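You operate a simulated robot arm through the tools that you are given. There is no shell and no other tool.

Carry out the task below with a simulated robot arm. There is one attempt and no reset: what you move stays moved.

## Task
Run in the motor on the card, then switch the blue stand off.
Fine: ratio and turns from the run in card; clamped, orange plug in and guard shut before power.

It is judged by the outcome, as a careful person would: the job done as asked, and still so three seconds after it is handed in. It fails if anything else is knocked over, pushed out of place, dropped, spilled or broken.

## Robot
A 7-joint arm with a fingered hand, fixed in place. Base frame: the origin is on the floor under the middle of its stand, x ahead of it, y to its left, z up; the work surface is at about z = 780. Units: mm, degrees, N and s.
It reaches about 1085 mm from its shoulder. Its first joint turns from -166.0 to 166.0 degrees. Payload 3.7 kg.
The tool frame sits at the grasp point between the pads (the TCP): z along the fingers, y along the line on which they close. The tips reach 25 mm beyond it. The gripper opens to 88 mm; its body begins 29 mm behind the TCP. The gripper is a hand of 5 fingers: y runs from the thumb to the fingers, the wrist lies at [-13, -106, -174] in the tool frame, and closing takes about 1.5 s.
Orientation is that of the tool frame in the base frame, as a unit quaternion [w, x, y, z]. With the fingers straight down and the wrist toward the robot, the tool's x, y and z point along [0, 1, 0], [1, 0, 0] and [0, 0, -1] of the base frame.

## Interface
- The arm moves only by the tool servo_tool. Its argument "steps" is a list of rows, each an object (a shift or turn left out is 0, a gripper value left out holds the last) with "fingers": the finger opening in mm, from 0 to 88; "translation": the shift along the tool's x, y, z in mm, a list of three; "angular": the turn, a rotation vector about the tool's x, y, z in degrees, a list of three. In form: [{"fingers": fingers, "translation": [dx, dy, dz], "angular": [wx, wy, wz]}, ...]. A call has 1 to 20 rows; each row is the pose to reach, as a shift and turn from the pose commanded when the call began, along the tool's axes at that moment. A row lasts 0.2 s, in which the tool goes at most 50 mm and 8.6 degrees; a call with a longer step from one row to the next is refused whole, and so is a gripper value outside its range. Where a pose cannot be reached the arm comes as near as it can. A force on the tool above 40 N (or 10 N above the force at the start of the call, whichever is more), or a blocked arm, ends the call early, and 0.2 s more pass. Each finger travels about 108 mm/s and halts on what it meets, pressing with about 27 N; the grip force reading is that of the motor and also rises with nothing between the fingers. The clock runs only during rows and for 0.2 s after the last one: add rows that repeat a pose to give the fingers time. It gives the time, the measured TCP pose, the force on the tool (base axes), the opening and the grip force at its end, in the units of the frame above (readings bear some noise), with the torque about the TCP (base axes, N m) and any sound that the robot's microphone picked up.
- Cameras (640 x 400 px; columns grow to the right, rows downward): "scene" is fixed at [222.3, 649.2, 1559.3]; the picture's right is [-0.23, -0.97, 0.00], its down [-0.90, 0.21, -0.37] and it looks along [0.36, -0.09, -0.93] (base axes); focal length 331 px, centre (320, 200). "wrist" rides on the gripper at [59, -79, -105] in the tool frame; the picture's right is [-0.73, 0.32, -0.61], its down [-0.62, -0.68, 0.38] and it looks along [-0.29, 0.66, 0.70] (tool axes); focal length 234 px, centre (320, 200). There is no depth. A picture from a camera that has moved, and an enlarged one, comes with that camera's place and axes in the base frame and with its lens.
- get_image(camera): a new picture of that camera. No time passes.
- set_grasp(shape): the hand has 5 fingers and takes this shape, open, in about a second: jaw (thumb against the fingers, like two jaws); tri (thumb and two fingers); tip (a fingertip pinch); poke (one finger out to press); point (the index stretched); flat (the hand flat); cup (the hand cupped); fist (a fist). The gripper value then closes the fingers along that shape, each until it touches; the sizes above hold for jaw. It gives what a move gives, with no picture.
- enlarge(camera, box): a new picture of the part [left, top, right, bottom] of that camera's present view, enlarged. No time passes.
- finish_job(): hands the job in; it is judged then, once.

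Places have to be worked out from the pictures, the camera data and where the tool is seen. Open the gripper and draw the arm clear of the work before you hand the job in, unless the task says otherwise.

The tools are called as name(argument=value, ...) on one line, values as JSON. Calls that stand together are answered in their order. servo_tool: Moves the arm, as the interface text tells. Its arguments: {"type":"object","properties":{"steps":{"type":"array"}},"required":["steps"]} The other tools are called the same way: set_grasp (shape) gives the hand a shape; get_image (camera) takes a picture; enlarge (camera, box) takes an enlarged picture of a part of a camera's view; finish_job () hands the job in.

At the start:

```text
time: 0.0
tcp_pos: [308.5, 479.7, 1114.0]
tool_rot: [0.004, 0.712, 0.702, -0.006]
wrist_force: [0.5, 0.8, -0.2]
ft_torque: [0.03, -0.01, 0.03]
width: 88.0
finger_force: 0.0
shape: jaw
```

scene: 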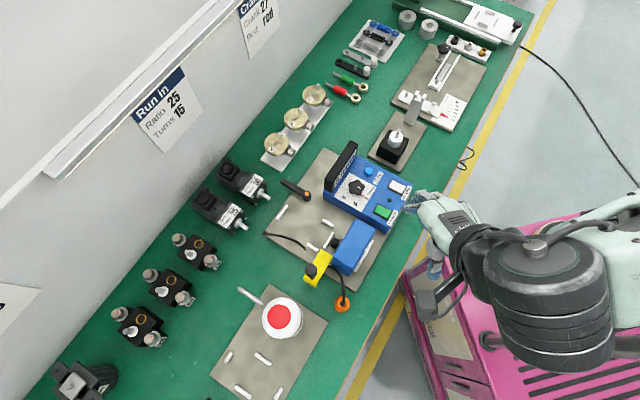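
wrist: 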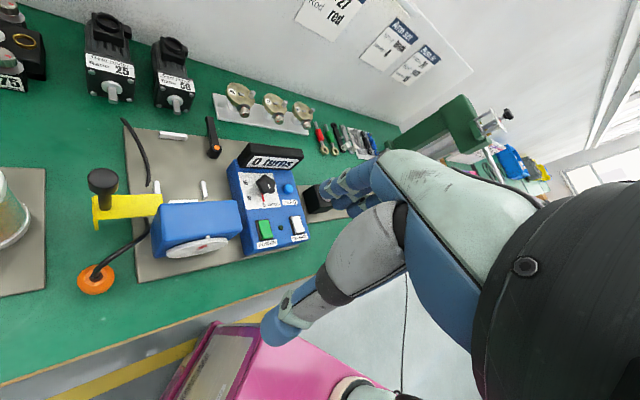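

I start by looking closely at the run-in stand, the card and the motors before moving anything.

enlarge(camera="scene", box=[240, 130, 420, 320])

enlarge(camera="scene", box=[100, 50, 280, 250])

enlarge(camera="wrist", box=[70, 0, 330, 300])

enlarge(camera="scene", box=[0, 200, 360, 400])

```text
2.11 times, centred on (330, 225) of scene
camera zoom: at [222.3, 649.2, 1559.3], right [-0.23, -0.97, 0.0], down [-0.9, 0.21, -0.37], along [0.36, -0.09, -0.93], focal length 696 px, centre (299, 147)
```

zoom: 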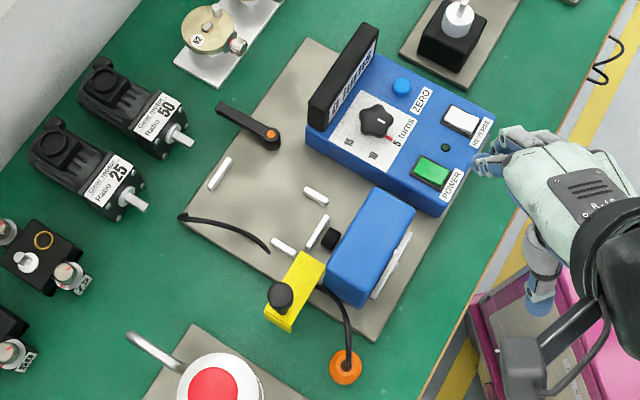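

```text
2.00 times, centred on (190, 150) of scene
camera zoom: at [222.3, 649.2, 1559.3], right [-0.23, -0.97, 0.0], down [-0.9, 0.21, -0.37], along [0.36, -0.09, -0.93], focal length 661 px, centre (580, 300)
```

zoom: 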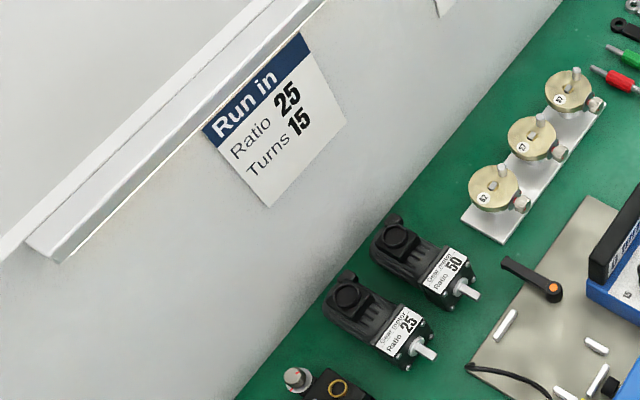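

```text
1.33 times, centred on (200, 150) of wrist
camera zoom: at [231.1, 541.2, 1217.7], right [0.32, -0.72, 0.62], down [-0.69, -0.62, -0.37], along [0.65, -0.31, -0.69], focal length 312 px, centre (480, 267)
```

zoom: 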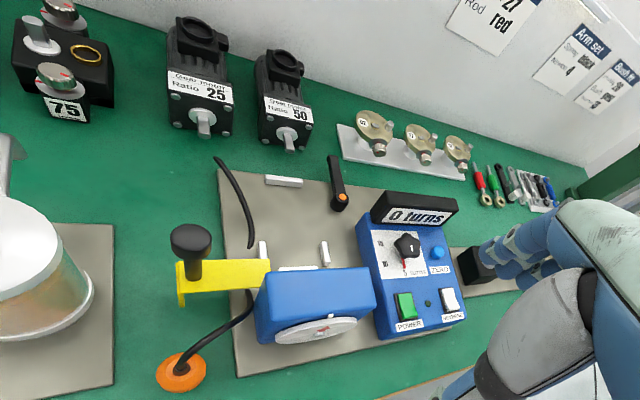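

```text
1.78 times, centred on (180, 300) of scene
camera zoom: at [222.3, 649.2, 1559.3], right [-0.23, -0.97, 0.0], down [-0.9, 0.21, -0.37], along [0.36, -0.09, -0.93], focal length 588 px, centre (569, 22)
```

zoom: 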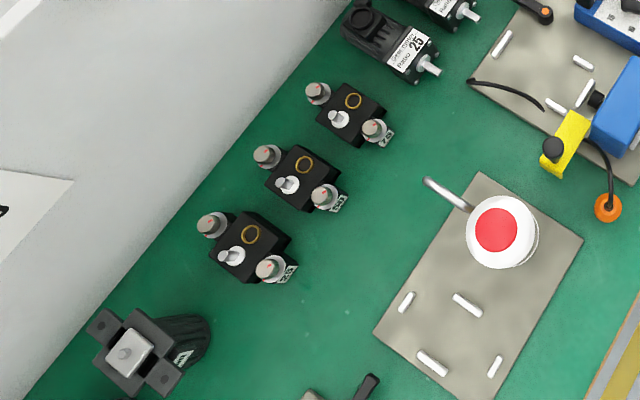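

Card says Ratio 25, Turns 15; the "Ratio 25" geared motor is on the bench. I zoom in on the stand's controls, guard, clamp and plug to read them.

enlarge(camera="scene", box=[320, 135, 420, 235])

enlarge(camera="scene", box=[260, 170, 390, 320])

enlarge(camera="wrist", box=[220, 130, 320, 260])

enlarge(camera="wrist", box=[70, 100, 250, 310])

enlarge(camera="scene", box=[185, 145, 285, 245])

enlarge(camera="wrist", box=[70, 0, 210, 120])

```text
4.00 times, centred on (370, 185) of scene
camera zoom: at [222.3, 649.2, 1559.3], right [-0.23, -0.97, 0.0], down [-0.9, 0.21, -0.37], along [0.36, -0.09, -0.93], focal length 1323 px, centre (120, 260)
```

zoom: 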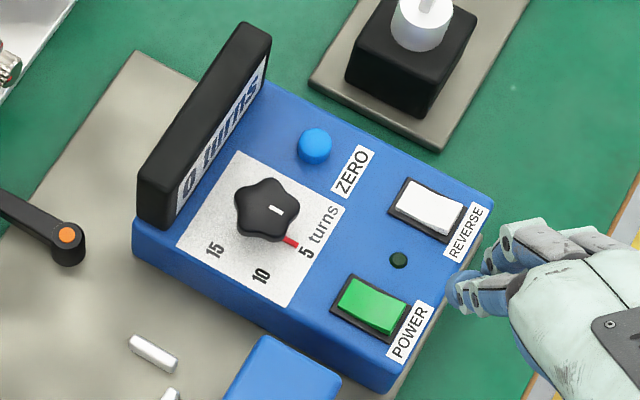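

```text
2.67 times, centred on (325, 245) of scene
camera zoom: at [222.3, 649.2, 1559.3], right [-0.23, -0.97, 0.0], down [-0.9, 0.21, -0.37], along [0.36, -0.09, -0.93], focal length 882 px, centre (307, 80)
```

zoom: 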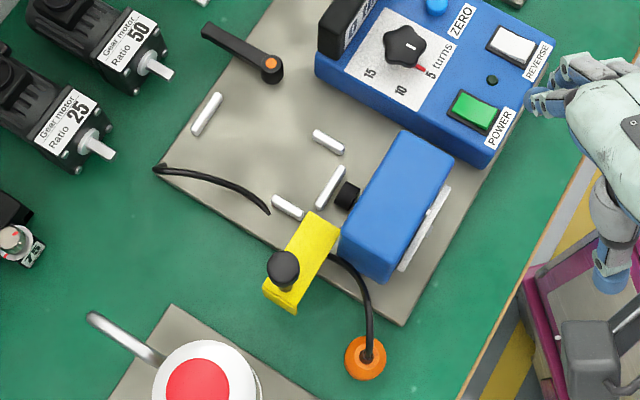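

```text
3.08 times, centred on (270, 195) of wrist
camera zoom: at [231.1, 541.2, 1217.7], right [0.32, -0.72, 0.62], down [-0.69, -0.62, -0.37], along [0.65, -0.31, -0.69], focal length 720 px, centre (474, 215)
```

zoom: 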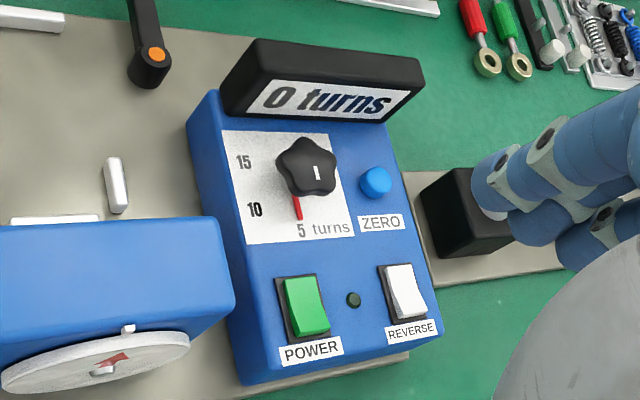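

```text
1.90 times, centred on (160, 205) of wrist
camera zoom: at [231.1, 541.2, 1217.7], right [0.32, -0.72, 0.62], down [-0.69, -0.62, -0.37], along [0.65, -0.31, -0.69], focal length 446 px, centre (625, 190)
```

zoom: 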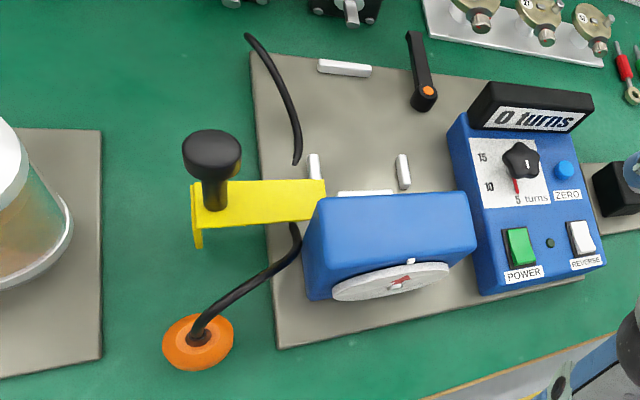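

```text
4.00 times, centred on (235, 195) of scene
camera zoom: at [222.3, 649.2, 1559.3], right [-0.23, -0.97, 0.0], down [-0.9, 0.21, -0.37], along [0.36, -0.09, -0.93], focal length 1323 px, centre (660, 220)
```

zoom: 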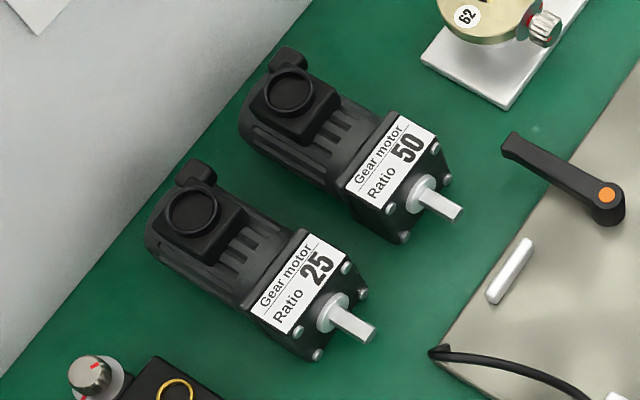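

```text
3.33 times, centred on (140, 60) of wrist
camera zoom: at [231.1, 541.2, 1217.7], right [0.32, -0.72, 0.62], down [-0.69, -0.62, -0.37], along [0.65, -0.31, -0.69], focal length 781 px, centre (920, 667)
```

zoom: 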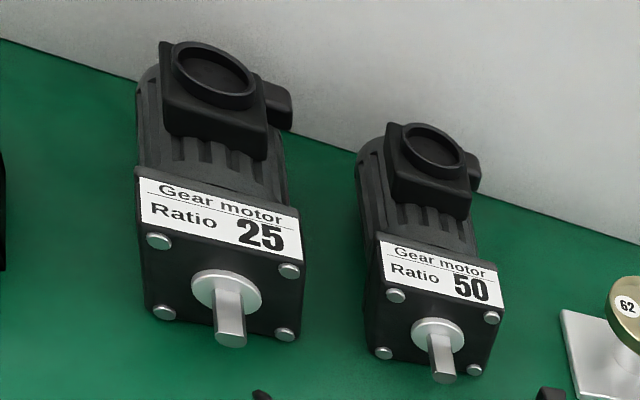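

The stand has a motor nest (white stops), a black clamp lever with orange pivot, a yellow guard with knob, an orange plug, a dial at 5, and POWER/ZERO/REVERSE. I move the hand over toward the nest, staying high, to get closer wrist views.

servo_tool(steps=[{"translation": [40, -8, 20]}, {"translation": [80, -16, 45]}, {"translation": [120, -25, 70]}, {"translation": [120, -25, 70]}])

get_image(camera="wrist")

get_image(camera="scene")

```text
time: 1.0
tcp_pos: [285.4, 599.3, 1040.6]
tool_rot: [0.004, 0.711, 0.703, -0.005]
wrist_force: [-0.1, 0.1, 0.3]
ft_torque: [-0.01, 0.0, -0.02]
width: 87.7
finger_force: 0.1
shape: jaw
```

```text
taken
camera wrist: at [206.3, 661.2, 1145.2], right [0.32, -0.72, 0.62], down [-0.69, -0.62, -0.37], along [0.65, -0.31, -0.69], focal length 234 px, centre (320, 200)
```

wrist: 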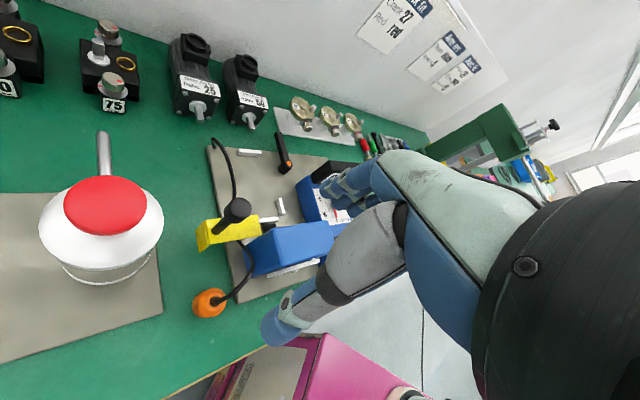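

```text
taken
```

scene: 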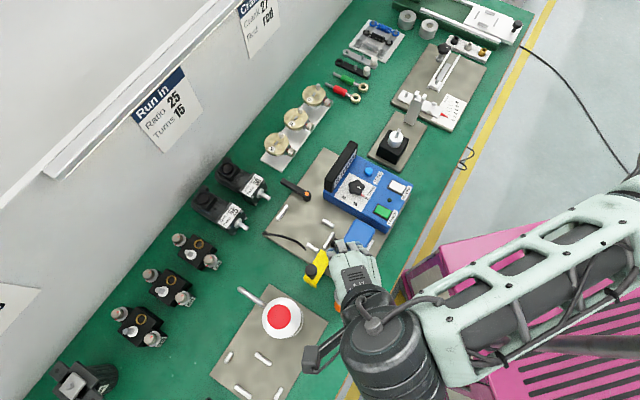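

The view is closer; I enlarge the guard/plug and the nest/motor areas.

enlarge(camera="wrist", box=[180, 130, 340, 330])

enlarge(camera="wrist", box=[150, 20, 310, 140])

enlarge(camera="scene", box=[250, 170, 370, 290])

```text
2.00 times, centred on (260, 230) of wrist
camera zoom: at [206.3, 661.2, 1145.2], right [0.32, -0.72, 0.62], down [-0.69, -0.62, -0.37], along [0.65, -0.31, -0.69], focal length 468 px, centre (440, 140)
```

zoom: 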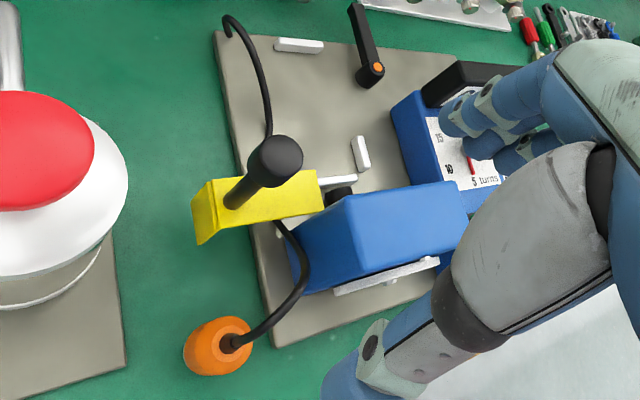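

```text
3.33 times, centred on (230, 80) of wrist
camera zoom: at [206.3, 661.2, 1145.2], right [0.32, -0.72, 0.62], down [-0.69, -0.62, -0.37], along [0.65, -0.31, -0.69], focal length 781 px, centre (620, 600)
```

zoom: 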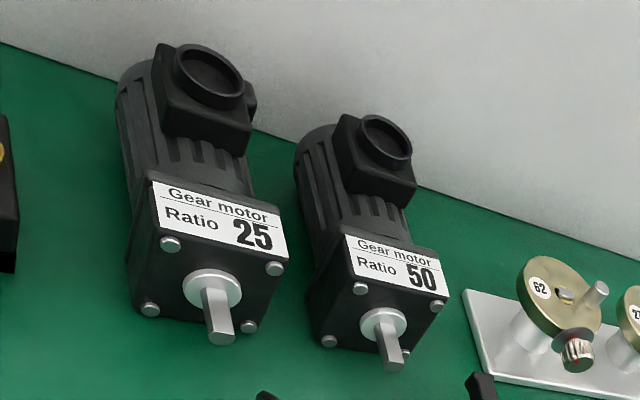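

```text
3.33 times, centred on (310, 230) of scene
camera zoom: at [222.3, 649.2, 1559.3], right [-0.23, -0.97, 0.0], down [-0.9, 0.21, -0.37], along [0.36, -0.09, -0.93], focal length 1102 px, centre (353, 100)
```

zoom: 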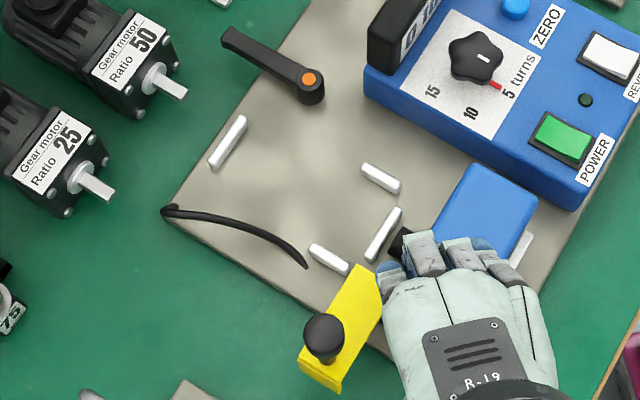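

Triangulating from both cameras, the Ratio-25 motor has its shaft tip near (480, 762, 813), socket at (566, 846, 851), and its axis is parallel to the nest. I turn the hand 45° so its closing line is across the bench direction and view the stand from another side.

servo_tool(steps=[{"translation": [-10, 12, 5], "angular": [0, 0, 7.6]}, {"translation": [-20, 25, 10], "angular": [0, 0, 15.2]}, {"translation": [-30, 37, 15], "angular": [0, 0, 22.8]}, {"translation": [-40, 50, 20], "angular": [0, 0, 30.4]}, {"translation": [-50, 62, 25], "angular": [0, 0, 38]}, {"translation": [-59, 75, 30], "angular": [0, 0, 45.7]}, {"translation": [-59, 75, 30], "angular": [0, 0, 45.7]}])

get_image(camera="wrist")

get_image(camera="scene")

```text
time: 2.6
tcp_pos: [360.1, 536.9, 1012.6]
tool_rot: [0.006, 0.929, 0.371, -0.003]
wrist_force: [0.8, 0.0, -0.1]
ft_torque: [-0.03, 0.02, -0.02]
width: 87.9
finger_force: 0.0
shape: jaw
```

```text
taken
camera wrist: at [348.8, 636.7, 1116.0], right [-0.3, -0.73, 0.62], down [-0.92, 0.06, -0.38], along [0.24, -0.68, -0.69], focal length 234 px, centre (320, 200)
```

wrist: 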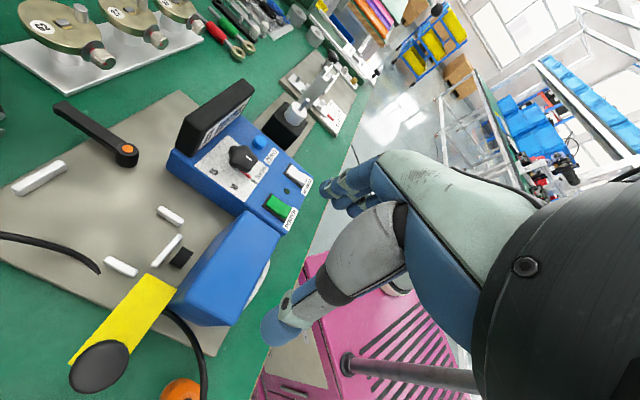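

```text
taken
```

scene: 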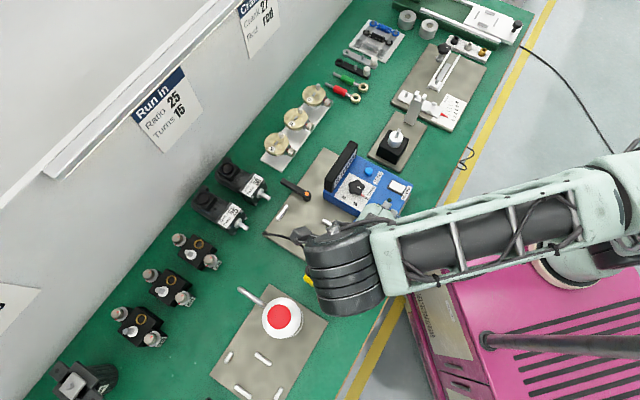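

enlarge(camera="wrist", box=[0, 170, 300, 400])

enlarge(camera="wrist", box=[0, 60, 330, 270])

```text
1.74 times, centred on (150, 285) of wrist
camera zoom: at [348.8, 636.7, 1116.0], right [-0.3, -0.73, 0.62], down [-0.92, 0.06, -0.38], along [0.24, -0.68, -0.69], focal length 407 px, centre (616, 52)
```

zoom: 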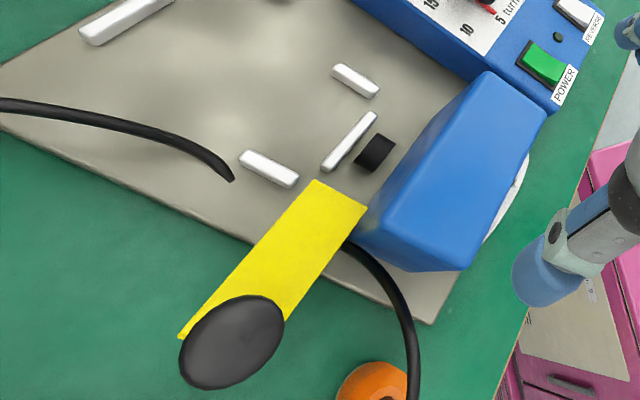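

```text
1.90 times, centred on (165, 165) of wrist
camera zoom: at [348.8, 636.7, 1116.0], right [-0.3, -0.73, 0.62], down [-0.92, 0.06, -0.38], along [0.24, -0.68, -0.69], focal length 446 px, centre (615, 267)
```

zoom: 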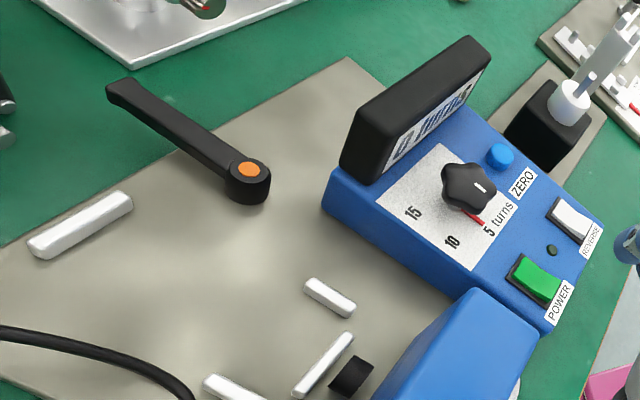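

The guard seems to ride in the gap between the front stop and the blue box, slid out to the left. I zoom hard on the coupling and the guard to check how they work.

enlarge(camera="wrist", box=[130, 200, 230, 280])

enlarge(camera="wrist", box=[60, 270, 230, 400])

enlarge(camera="wrist", box=[0, 60, 150, 200])

```text
5.00 times, centred on (180, 240) of wrist
camera zoom: at [348.8, 636.7, 1116.0], right [-0.3, -0.73, 0.62], down [-0.92, 0.06, -0.38], along [0.24, -0.68, -0.69], focal length 1171 px, centre (1020, 0)
```

zoom: 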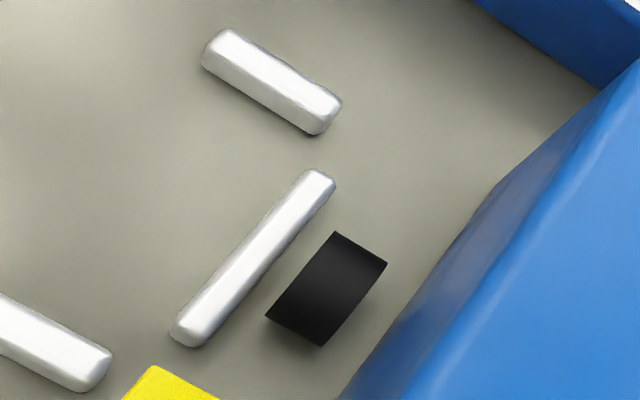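

```text
3.08 times, centred on (145, 335) of wrist
camera zoom: at [348.8, 636.7, 1116.0], right [-0.3, -0.73, 0.62], down [-0.92, 0.06, -0.38], along [0.24, -0.68, -0.69], focal length 720 px, centre (858, -215)
```

zoom: 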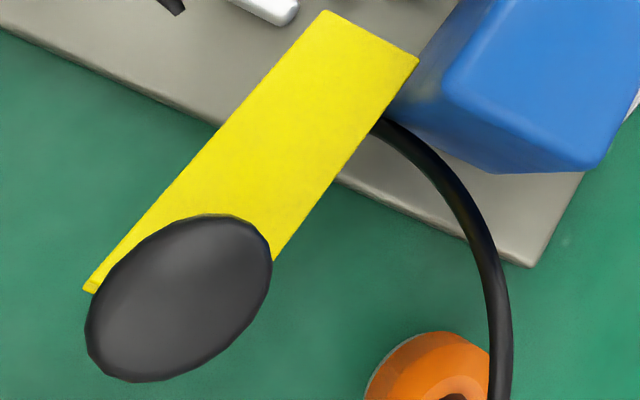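

```text
2.86 times, centred on (75, 130) of wrist
camera zoom: at [348.8, 636.7, 1116.0], right [-0.3, -0.73, 0.62], down [-0.92, 0.06, -0.38], along [0.24, -0.68, -0.69], focal length 669 px, centre (1020, 400)
```

zoom: 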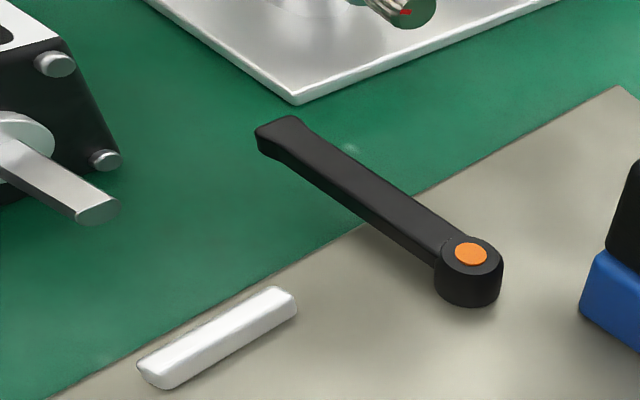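

The mechanism is still unclear, so I swing the hand another 90° to look at the coupling and guard from the wall side, staying well above everything.

servo_tool(steps=[{"translation": [12, -11, 0], "angular": [0, 0, 8.2]}, {"translation": [24, -22, 0], "angular": [0, 0, 16.4]}, {"translation": [36, -33, 0], "angular": [0, 0, 24.6]}, {"translation": [48, -44, 0], "angular": [0, 0, 32.8]}, {"translation": [60, -56, 0], "angular": [0, 0, 41]}, {"translation": [72, -68, 0], "angular": [0, 0, 49.2]}, {"translation": [84, -80, 0], "angular": [0, 0, 57.4]}, {"translation": [96, -92, 0], "angular": [0, 0, 65.6]}, {"translation": [108, -104, 0], "angular": [0, 0, 73.8]}, {"translation": [118, -112, 0], "angular": [0, 0, 82]}, {"translation": [125, -118, 0], "angular": [0, 0, 90]}, {"translation": [125, -118, 20], "angular": [0, 0, 90]}, {"translation": [125, -118, 20], "angular": [0, 0, 90]}])

get_image(camera="wrist")

get_image(camera="scene")

```text
time: 5.4
tcp_pos: [408.6, 512.7, 861.8]
tool_rot: [-0.018, 0.926, -0.377, -0.001]
wrist_force: [-7.7, -18.7, 37.0]
ft_torque: [0.67, 1.44, 0.89]
width: 88.0
finger_force: 0.2
shape: jaw
out of reach, approached as far as the arm can: row 2, 3, 4, 5, 6, 7, 8, 9, 10, 11, 12, 13
```

```text
taken
camera wrist: at [504.8, 524.6, 968.4], right [-0.75, 0.25, 0.61], down [0.03, 0.94, -0.35], along [-0.66, -0.24, -0.71], focal length 234 px, centre (320, 200)
```

wrist: 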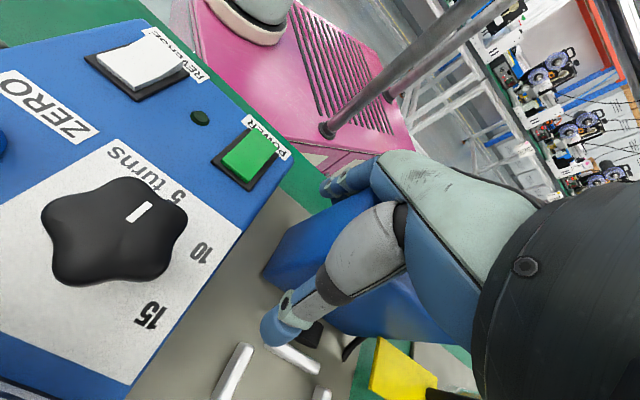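

```text
taken
```

scene: 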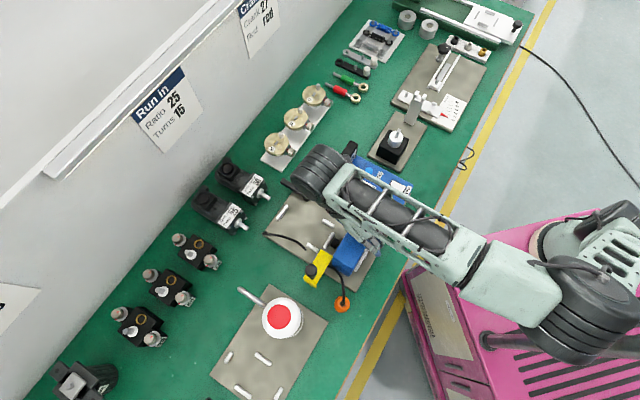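

That pose was out of reach and the hand sagged down, touching the blue box (37 N upward). I back straight up at once.

servo_tool(steps=[{"translation": [0, 0, -15]}, {"translation": [0, 0, -40]}, {"translation": [0, 0, -80]}, {"translation": [0, 0, -120]}, {"translation": [0, 0, -150]}, {"translation": [0, 0, -150]}])

get_image(camera="wrist")

get_image(camera="scene")

```text
time: 6.8
tcp_pos: [427.0, 452.2, 939.5]
tool_rot: [-0.021, 0.927, -0.375, 0.0]
wrist_force: [0.0, -0.7, -0.4]
ft_torque: [0.01, -0.03, 0.0]
width: 87.9
finger_force: 0.1
shape: jaw
out of reach, approached as far as the arm can: row 1, 2, 3, 4, 5, 6
```

```text
taken
camera wrist: at [522.8, 465.5, 1046.1], right [-0.75, 0.25, 0.61], down [0.03, 0.94, -0.35], along [-0.66, -0.24, -0.72], focal length 234 px, centre (320, 200)
```

wrist: 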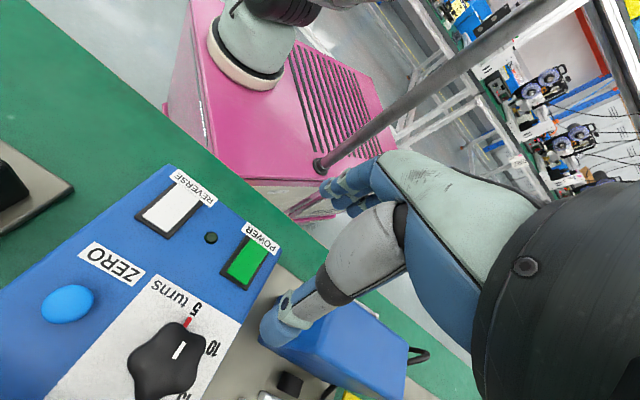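

```text
taken
```

scene: 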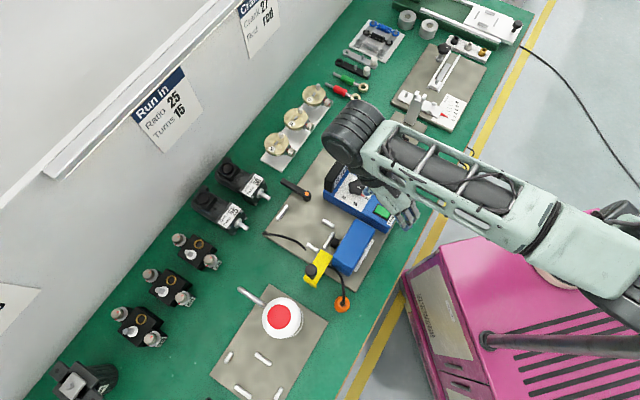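

Force is back to zero. Everything looks in place; I zoom on the stand to check it and to view the coupling from this side.

enlarge(camera="wrist", box=[230, 290, 480, 400])

enlarge(camera="scene", box=[250, 150, 430, 320])

```text
2.56 times, centred on (355, 345) of wrist
camera zoom: at [522.8, 465.5, 1046.1], right [-0.75, 0.25, 0.61], down [0.03, 0.94, -0.35], along [-0.66, -0.24, -0.72], focal length 600 px, centre (230, -171)
```

zoom: 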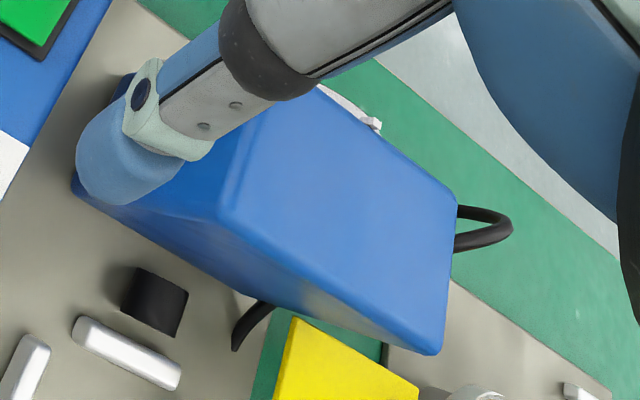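

```text
2.35 times, centred on (340, 235) of scene
camera zoom: at [222.3, 649.2, 1559.3], right [-0.23, -0.97, 0.0], down [-0.9, 0.21, -0.37], along [0.36, -0.09, -0.93], focal length 778 px, centre (273, 118)
```

zoom: 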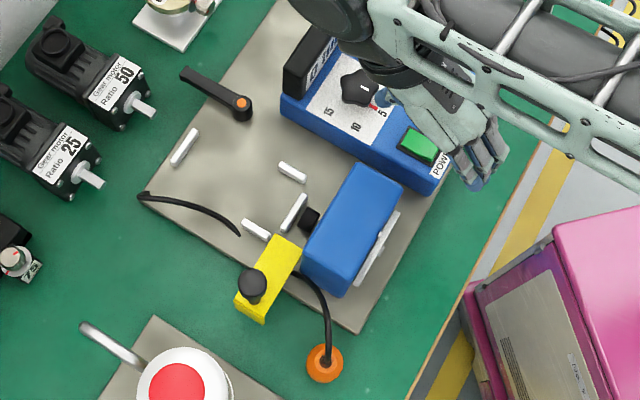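

The stand looks unchanged (dial still at 5). I rotate the hand back toward the earlier orientation in small stages, watching where it goes.

servo_tool(steps=[{"angular": [0, 0, -8]}, {"angular": [0, 0, -16]}, {"angular": [0, 0, -24]}])

```text
time: 7.6
tcp_pos: [427.0, 454.2, 937.3]
tool_rot: [-0.017, 0.984, -0.175, 0.003]
wrist_force: [-0.2, 0.1, -0.1]
ft_torque: [-0.01, -0.01, 0.0]
width: 87.7
finger_force: 0.2
shape: jaw
```

The command base follows the real pose, good. I continue rotating back and rise a bit.

servo_tool(steps=[{"translation": [0, 0, -10], "angular": [0, 0, -8.2]}, {"translation": [0, 0, -20], "angular": [0, 0, -16.4]}, {"translation": [0, 0, -30], "angular": [0, 0, -24.6]}, {"translation": [0, 0, -40], "angular": [0, 0, -32.8]}, {"translation": [0, 0, -50], "angular": [0, 0, -41]}, {"translation": [0, 0, -60], "angular": [0, 0, -49.2]}, {"translation": [0, 0, -70], "angular": [0, 0, -57.4]}, {"translation": [0, 0, -80], "angular": [0, 0, -65.6]}, {"translation": [0, 0, -80], "angular": [0, 0, -65.6]}])

get_image(camera="scene")

```text
time: 9.1
tcp_pos: [418.2, 476.0, 925.4]
tool_rot: [0.067, 0.959, 0.275, 0.01]
wrist_force: [0.5, -0.5, -0.1]
ft_torque: [-0.01, -0.02, -0.01]
width: 88.2
finger_force: 0.0
shape: jaw
stopped in row 7: the arm was blocked; the commanded pose is now the measured one
```

```text
taken
```

scene: 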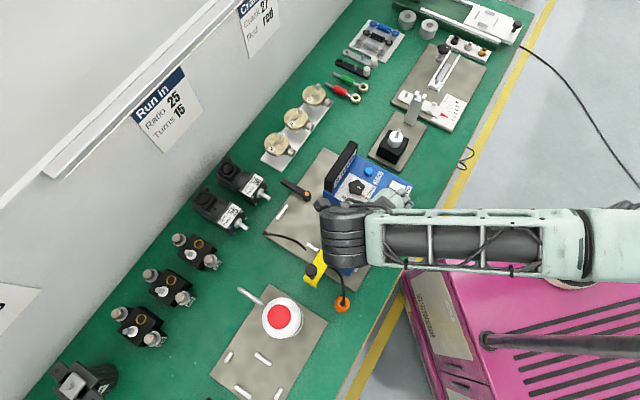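

The arm reports blocked with no contact force, so it is probably near a joint limit. I try retreating upward and toward the robot.

servo_tool(steps=[{"translation": [0, 3, -20]}, {"translation": [-10, 5, -40]}, {"translation": [-20, 8, -60]}, {"translation": [-30, 11, -80]}, {"translation": [-30, 11, -80]}])

```text
time: 10.5
tcp_pos: [394.3, 478.3, 955.2]
tool_rot: [0.119, 0.955, 0.271, 0.01]
wrist_force: [-0.2, -0.2, -0.4]
ft_torque: [0.03, 0.0, -0.01]
width: 88.0
finger_force: 0.1
shape: jaw
stopped in row 5: the arm was blocked; the commanded pose is now the measured one
```

The hand is tilting as it hits a limit. I rotate back toward the starting orientation (hand pointing away from the robot), levelling it and pulling back.

servo_tool(steps=[{"translation": [-6, 0, -8], "angular": [2.4, 1.2, -6.2]}, {"translation": [-13, 1, -16], "angular": [4.9, 2.5, -12.6]}, {"translation": [-20, 1, -24], "angular": [7.4, 3.8, -19]}, {"translation": [-26, 2, -32], "angular": [9.9, 5, -25.4]}, {"translation": [-32, 2, -39], "angular": [12.4, 6.3, -31.8]}, {"translation": [-32, 2, -39], "angular": [12.4, 6.3, -31.8]}])

get_image(camera="scene")

```text
time: 11.1
tcp_pos: [394.2, 482.7, 928.3]
tool_rot: [0.129, 0.928, 0.349, 0.009]
wrist_force: [11.1, -4.8, 55.3]
ft_torque: [2.02, 1.66, -0.33]
width: 86.7
finger_force: 0.1
shape: jaw
stopped in row 2: the force on the tool passed its limit at 81 N (the readings are from after the stop); the commanded pose is now the measured one
```

```text
taken
```

scene: 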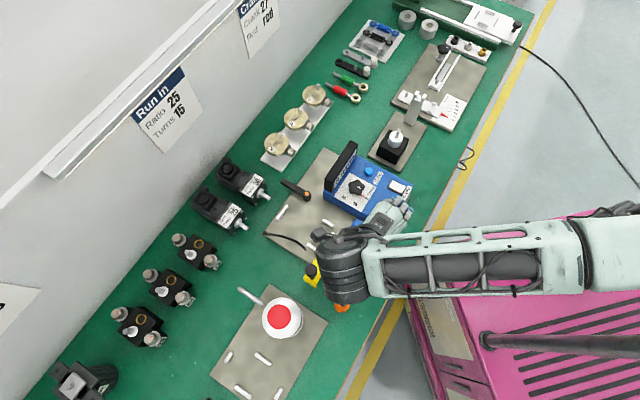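

The thumb is pressing on top of the blue housing (top near z≈890). I lift straight up only.

servo_tool(steps=[{"translation": [-1, 3, -10]}, {"translation": [-2, 6, -25]}, {"translation": [-4, 12, -48]}, {"translation": [-4, 12, -48]}])

```text
time: 12.1
tcp_pos: [390.3, 490.3, 956.9]
tool_rot: [0.146, 0.925, 0.351, 0.002]
wrist_force: [-0.3, -0.5, 0.9]
ft_torque: [-0.02, 0.03, 0.0]
width: 87.8
finger_force: 0.1
shape: jaw
```

Clear of contact. I continue straight up in a larger move to gain working room before fixing the orientation.

servo_tool(steps=[{"translation": [-3, 8, -29]}, {"translation": [-6, 16, -57]}, {"translation": [-9, 24, -86]}, {"translation": [-9, 24, -86]}])

get_image(camera="scene")

```text
time: 13.1
tcp_pos: [394.6, 479.1, 1069.1]
tool_rot: [0.127, 0.928, 0.349, 0.006]
wrist_force: [-1.1, -1.1, 0.1]
ft_torque: [-0.01, -0.03, 0.0]
width: 87.7
finger_force: 0.0
shape: jaw
```

```text
taken
```

scene: 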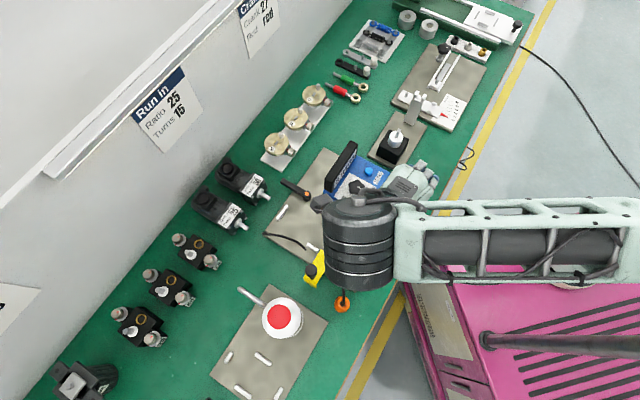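

Now well clear. I level the hand and rotate to the starting orientation.

servo_tool(steps=[{"angular": [1.6, 1.4, -6.9]}, {"angular": [3.2, 2.9, -13.7]}, {"angular": [4.8, 4.3, -20.6]}, {"angular": [6.4, 5.8, -27.4]}, {"angular": [8, 7.2, -34.3]}, {"angular": [9.6, 8.7, -41.1]}, {"angular": [11.2, 10.1, -48]}, {"angular": [11.2, 10.1, -48]}])

get_image(camera="scene")

```text
time: 14.9
tcp_pos: [391.3, 480.8, 1066.7]
tool_rot: [0.0, 0.708, 0.706, -0.001]
wrist_force: [0.1, 0.9, -0.5]
ft_torque: [0.02, 0.03, 0.03]
width: 88.0
finger_force: 0.1
shape: jaw
```

```text
taken
```

scene: 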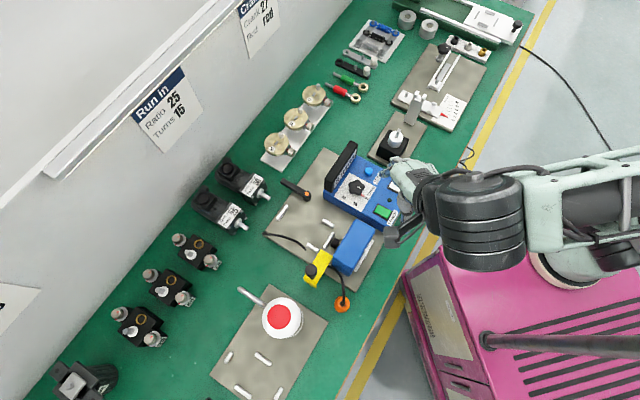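

Good, the arm is back in a healthy posture. I now test, well above the motors, whether the 45°-turned hand can reach over the Ratio-25 motor.

servo_tool(steps=[{"translation": [23, 7, 2], "angular": [0, 0, 6.5]}, {"translation": [46, 14, 4], "angular": [0, 0, 13]}, {"translation": [69, 21, 6], "angular": [0, 0, 19.5]}, {"translation": [92, 28, 8], "angular": [0, 0, 26]}, {"translation": [115, 35, 10], "angular": [0, 0, 32.5]}, {"translation": [138, 42, 12], "angular": [0, 0, 39]}, {"translation": [159, 49, 17], "angular": [0, 0, 45.4]}, {"translation": [159, 49, 17], "angular": [0, 0, 45.4]}])

get_image(camera="wrist")

get_image(camera="scene")

```text
time: 16.7
tcp_pos: [428.7, 615.3, 1064.9]
tool_rot: [-0.015, 0.924, 0.383, 0.006]
wrist_force: [0.5, 0.5, -1.6]
ft_torque: [-0.03, 0.02, 0.02]
width: 87.8
finger_force: 0.0
shape: jaw
out of reach, approached as far as the arm can: row 7, 8
```

```text
taken
camera wrist: at [413.0, 709.3, 1173.8], right [-0.29, -0.76, 0.58], down [-0.92, 0.05, -0.38], along [0.26, -0.65, -0.72], focal length 234 px, centre (320, 200)
```

wrist: 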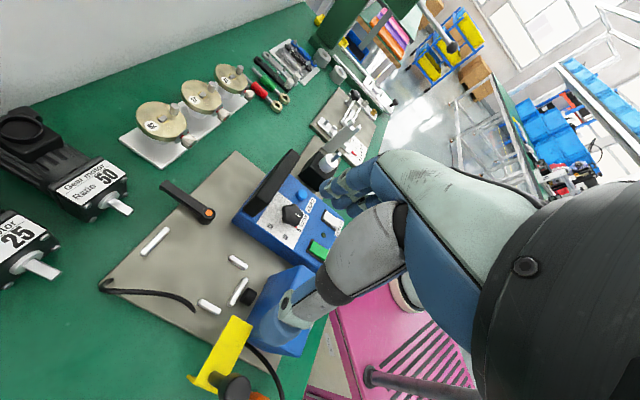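

```text
taken
```

scene: 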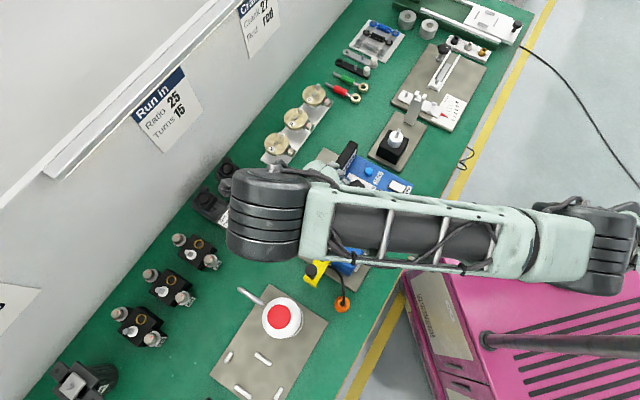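

Out of reach at that yaw: the wrist ends up on the far side. The opposite yaw (thumb toward the Ratio-50 motor, wrist nearer the robot) should be both closer and more natural, so I retreat and rotate the other way.

servo_tool(steps=[{"translation": [-38, 3, -4], "angular": [0, 0, -8.2]}, {"translation": [-76, 6, -8], "angular": [0, 0, -16.4]}, {"translation": [-114, 9, -12], "angular": [0, 0, -24.6]}, {"translation": [-151, 11, -15], "angular": [0, 0, -32.8]}, {"translation": [-151, 11, -15], "angular": [0, 0, -41]}, {"translation": [-151, 11, -15], "angular": [0, 0, -49.2]}, {"translation": [-151, 11, -15], "angular": [0, 0, -57.4]}, {"translation": [-151, 11, -15], "angular": [0, 0, -65.6]}, {"translation": [-151, 11, -15], "angular": [0, 0, -73.8]}, {"translation": [-151, 11, -15], "angular": [0, 0, -82]}, {"translation": [-151, 11, -15], "angular": [0, 0, -90]}, {"translation": [-151, 11, -15], "angular": [0, 0, -90]}])

get_image(camera="scene")

```text
time: 17.7
tcp_pos: [375.7, 545.2, 959.4]
tool_rot: [0.108, 0.823, 0.556, -0.037]
wrist_force: [-0.2, -0.4, 0.8]
ft_torque: [-0.02, 0.02, 0.0]
width: 87.8
finger_force: 0.0
shape: jaw
stopped in row 4: the arm was blocked; the commanded pose is now the measured one
```

```text
taken
```

scene: 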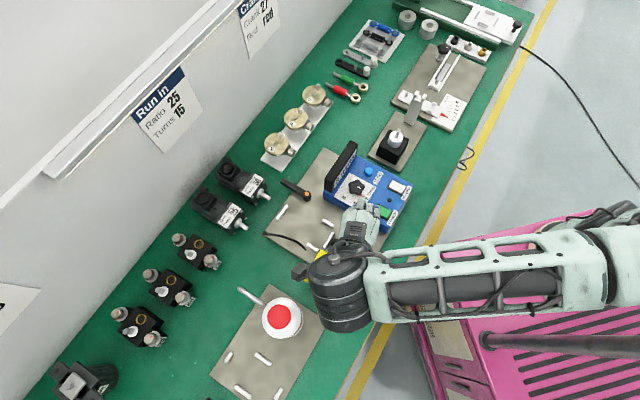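

Blocked and sagging again near that posture's limit. I go straight up and back first, with no rotation.

servo_tool(steps=[{"translation": [-6, 4, -30]}, {"translation": [-20, 3, -55]}, {"translation": [-40, 1, -75]}, {"translation": [-66, 0, -90]}, {"translation": [-66, 0, -90]}])

```text
time: 18.7
tcp_pos: [338.4, 534.5, 973.1]
tool_rot: [0.178, 0.812, 0.552, -0.063]
wrist_force: [0.0, 0.3, -0.6]
ft_torque: [0.0, 0.01, 0.05]
width: 88.0
finger_force: 0.1
shape: jaw
stopped in row 5: the arm was blocked; the commanded pose is now the measured one
```

servo_tool(steps=[{"translation": [-6, 4, -19]}, {"translation": [-12, 9, -37]}, {"translation": [-21, 15, -65]}, {"translation": [-30, 22, -93]}, {"translation": [-30, 22, -93]}])

get_image(camera="scene")

```text
time: 19.9
tcp_pos: [349.0, 536.1, 1066.9]
tool_rot: [0.185, 0.817, 0.543, -0.068]
wrist_force: [0.0, -0.1, 0.9]
ft_torque: [-0.01, 0.03, 0.02]
width: 88.0
finger_force: 0.0
shape: jaw
```

```text
taken
```

scene: 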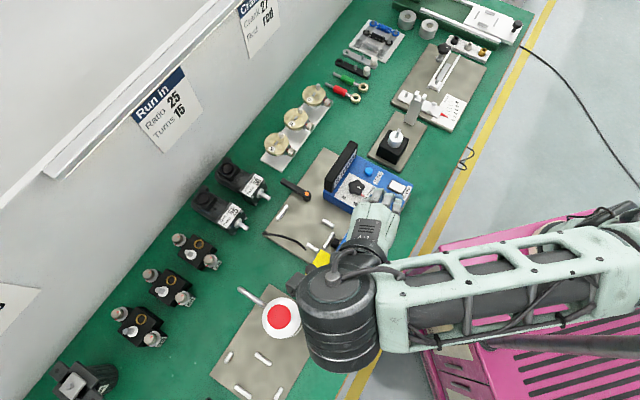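

Up worked. Now I level the hand here with pure rotation.

servo_tool(steps=[{"angular": [2.4, 5.1, -5.6]}, {"angular": [4.8, 10.3, -11.2]}, {"angular": [7.1, 15.5, -16.8]}, {"angular": [9.5, 20.7, -22.4]}, {"angular": [9.5, 20.7, -22.4]}])

```text
time: 20.6
tcp_pos: [334.7, 567.2, 971.6]
tool_rot: [0.153, 0.751, 0.638, -0.068]
wrist_force: [-0.3, -0.8, 0.4]
ft_torque: [0.01, 0.02, -0.02]
width: 88.0
finger_force: 0.0
shape: jaw
stopped in row 3: the arm was blocked; the commanded pose is now the measured one
```

servo_tool(steps=[{"translation": [-6, 3, -19]}, {"translation": [-15, 7, -47]}, {"translation": [-24, 12, -75]}, {"translation": [-33, 16, -104]}, {"translation": [-33, 16, -104]}])

get_image(camera="scene")

```text
time: 21.8
tcp_pos: [334.5, 566.2, 1085.8]
tool_rot: [0.15, 0.751, 0.639, -0.068]
wrist_force: [1.0, 0.8, -0.3]
ft_torque: [0.03, -0.01, 0.04]
width: 87.9
finger_force: 0.0
shape: jaw
```

```text
taken
```

scene: 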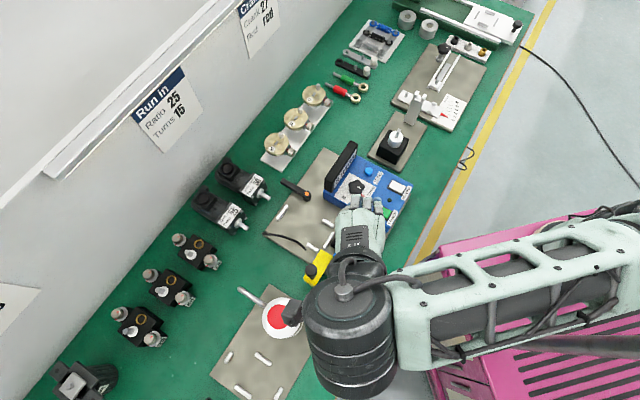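

servo_tool(steps=[{"angular": [1.1, 3, -1.5]}, {"angular": [2.3, 6, -3]}, {"angular": [3.4, 9, -4.6]}, {"angular": [4.5, 12, -6.1]}, {"angular": [5.7, 15, -7.7]}, {"angular": [6.8, 18, -9.2]}, {"angular": [6.8, 18, -9.2]}])

```text
time: 23.4
tcp_pos: [334.8, 566.4, 1086.5]
tool_rot: [-0.003, 0.706, 0.709, 0.002]
wrist_force: [0.1, 0.7, 0.2]
ft_torque: [-0.01, -0.01, 0.01]
width: 88.0
finger_force: 0.1
shape: jaw
```

Level again. Now I rotate counter-clockwise in stages toward the opposite yaw, checking each stage.

servo_tool(steps=[{"angular": [0, 0, -7]}, {"angular": [0, 0, -14]}, {"angular": [0, 0, -21]}, {"angular": [0, 0, -28]}, {"angular": [0, 0, -35]}, {"angular": [0, 0, -42]}, {"angular": [0, 0, -49]}, {"angular": [0, 0, -56]}, {"angular": [0, 0, -56]}])

get_image(camera="scene")

```text
time: 25.4
tcp_pos: [335.4, 564.8, 1084.9]
tool_rot: [-0.002, 0.291, 0.957, 0.002]
wrist_force: [0.1, 0.1, 0.3]
ft_torque: [0.0, 0.0, 0.01]
width: 87.9
finger_force: 0.0
shape: jaw
```

```text
taken
```

scene: 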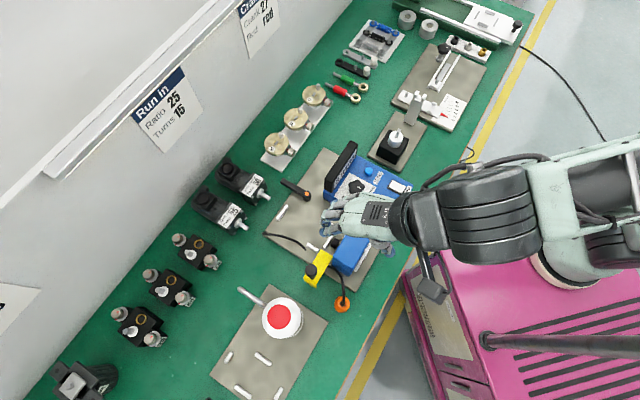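

Smooth. I continue toward the final yaw (closing line across the motors, wrist on the right).

servo_tool(steps=[{"angular": [0, 0, -7.1]}, {"angular": [0, 0, -14.2]}, {"angular": [0, 0, -21.3]}, {"angular": [0, 0, -28.4]}, {"angular": [0, 0, -35.5]}, {"angular": [0, 0, -42.6]}, {"angular": [0, 0, -49.7]}, {"angular": [0, 0, -56.8]}, {"angular": [0, 0, -63.9]}, {"angular": [0, 0, -71]}, {"angular": [0, 0, -78.1]}, {"angular": [0, 0, -78.1]}])

get_image(camera="scene")

get_image(camera="wrist")

```text
time: 28.0
tcp_pos: [334.1, 566.1, 1086.1]
tool_rot: [0.0, -0.377, 0.926, 0.003]
wrist_force: [0.3, 0.1, -1.5]
ft_torque: [0.0, 0.03, 0.04]
width: 88.2
finger_force: 0.1
shape: jaw
```

```text
taken
```

scene: 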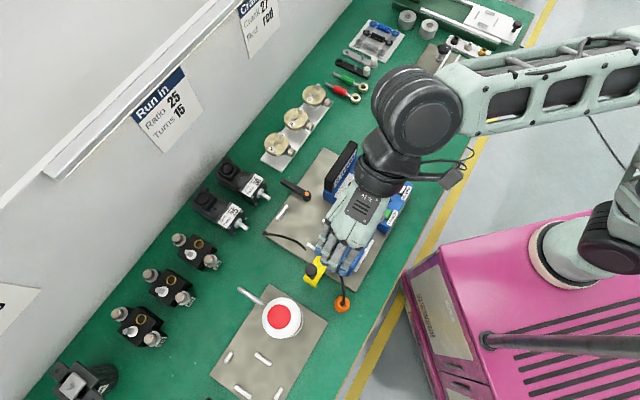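

```text
taken
camera wrist: at [348.2, 468.4, 1190.2], right [0.3, 0.73, 0.61], down [0.92, -0.05, -0.39], along [-0.25, 0.68, -0.69], focal length 234 px, centre (320, 200)
```

wrist: 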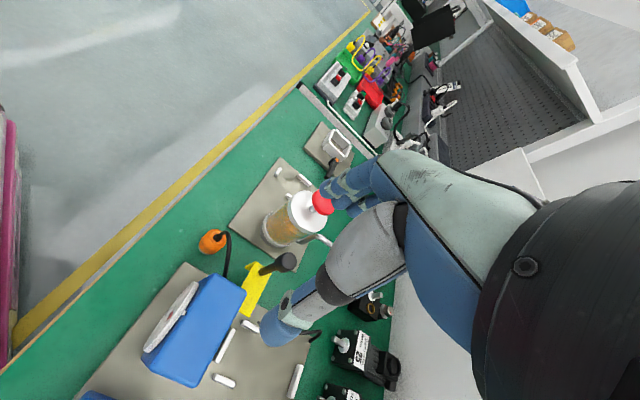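

This posture is comfortable: closing line is exactly across the motor axis. I test reach toward above the Ratio-25 motor, staying at z≥980.

servo_tool(steps=[{"translation": [-40, 5, 12]}, {"translation": [-80, 10, 25]}, {"translation": [-120, 15, 40]}, {"translation": [-160, 20, 55]}, {"translation": [-200, 26, 70]}, {"translation": [-200, 26, 70]}])

get_image(camera="scene")

get_image(camera="wrist")

```text
time: 29.4
tcp_pos: [461.5, 726.1, 1016.6]
tool_rot: [0.001, -0.377, 0.926, 0.002]
wrist_force: [0.9, -0.9, 0.1]
ft_torque: [-0.07, -0.03, 0.03]
width: 88.0
finger_force: 0.0
shape: jaw
```

```text
taken
```

scene: 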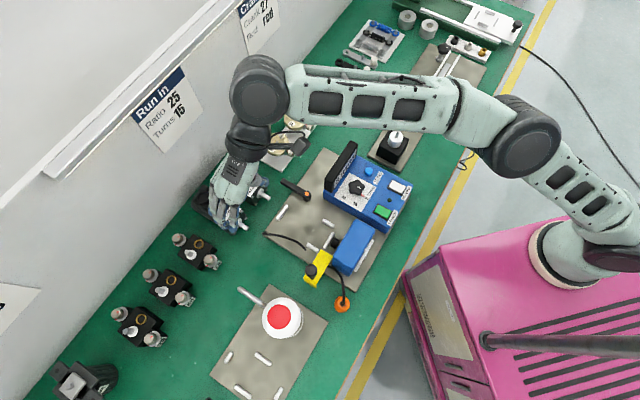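

```text
taken
camera wrist: at [474.7, 629.6, 1120.9], right [0.3, 0.73, 0.61], down [0.92, -0.05, -0.39], along [-0.25, 0.68, -0.69], focal length 234 px, centre (320, 200)
```

wrist: 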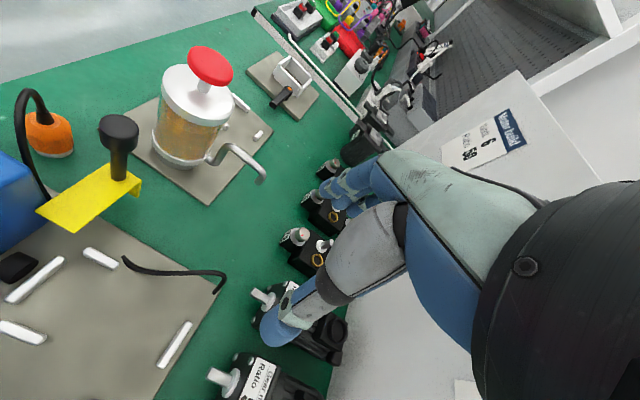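

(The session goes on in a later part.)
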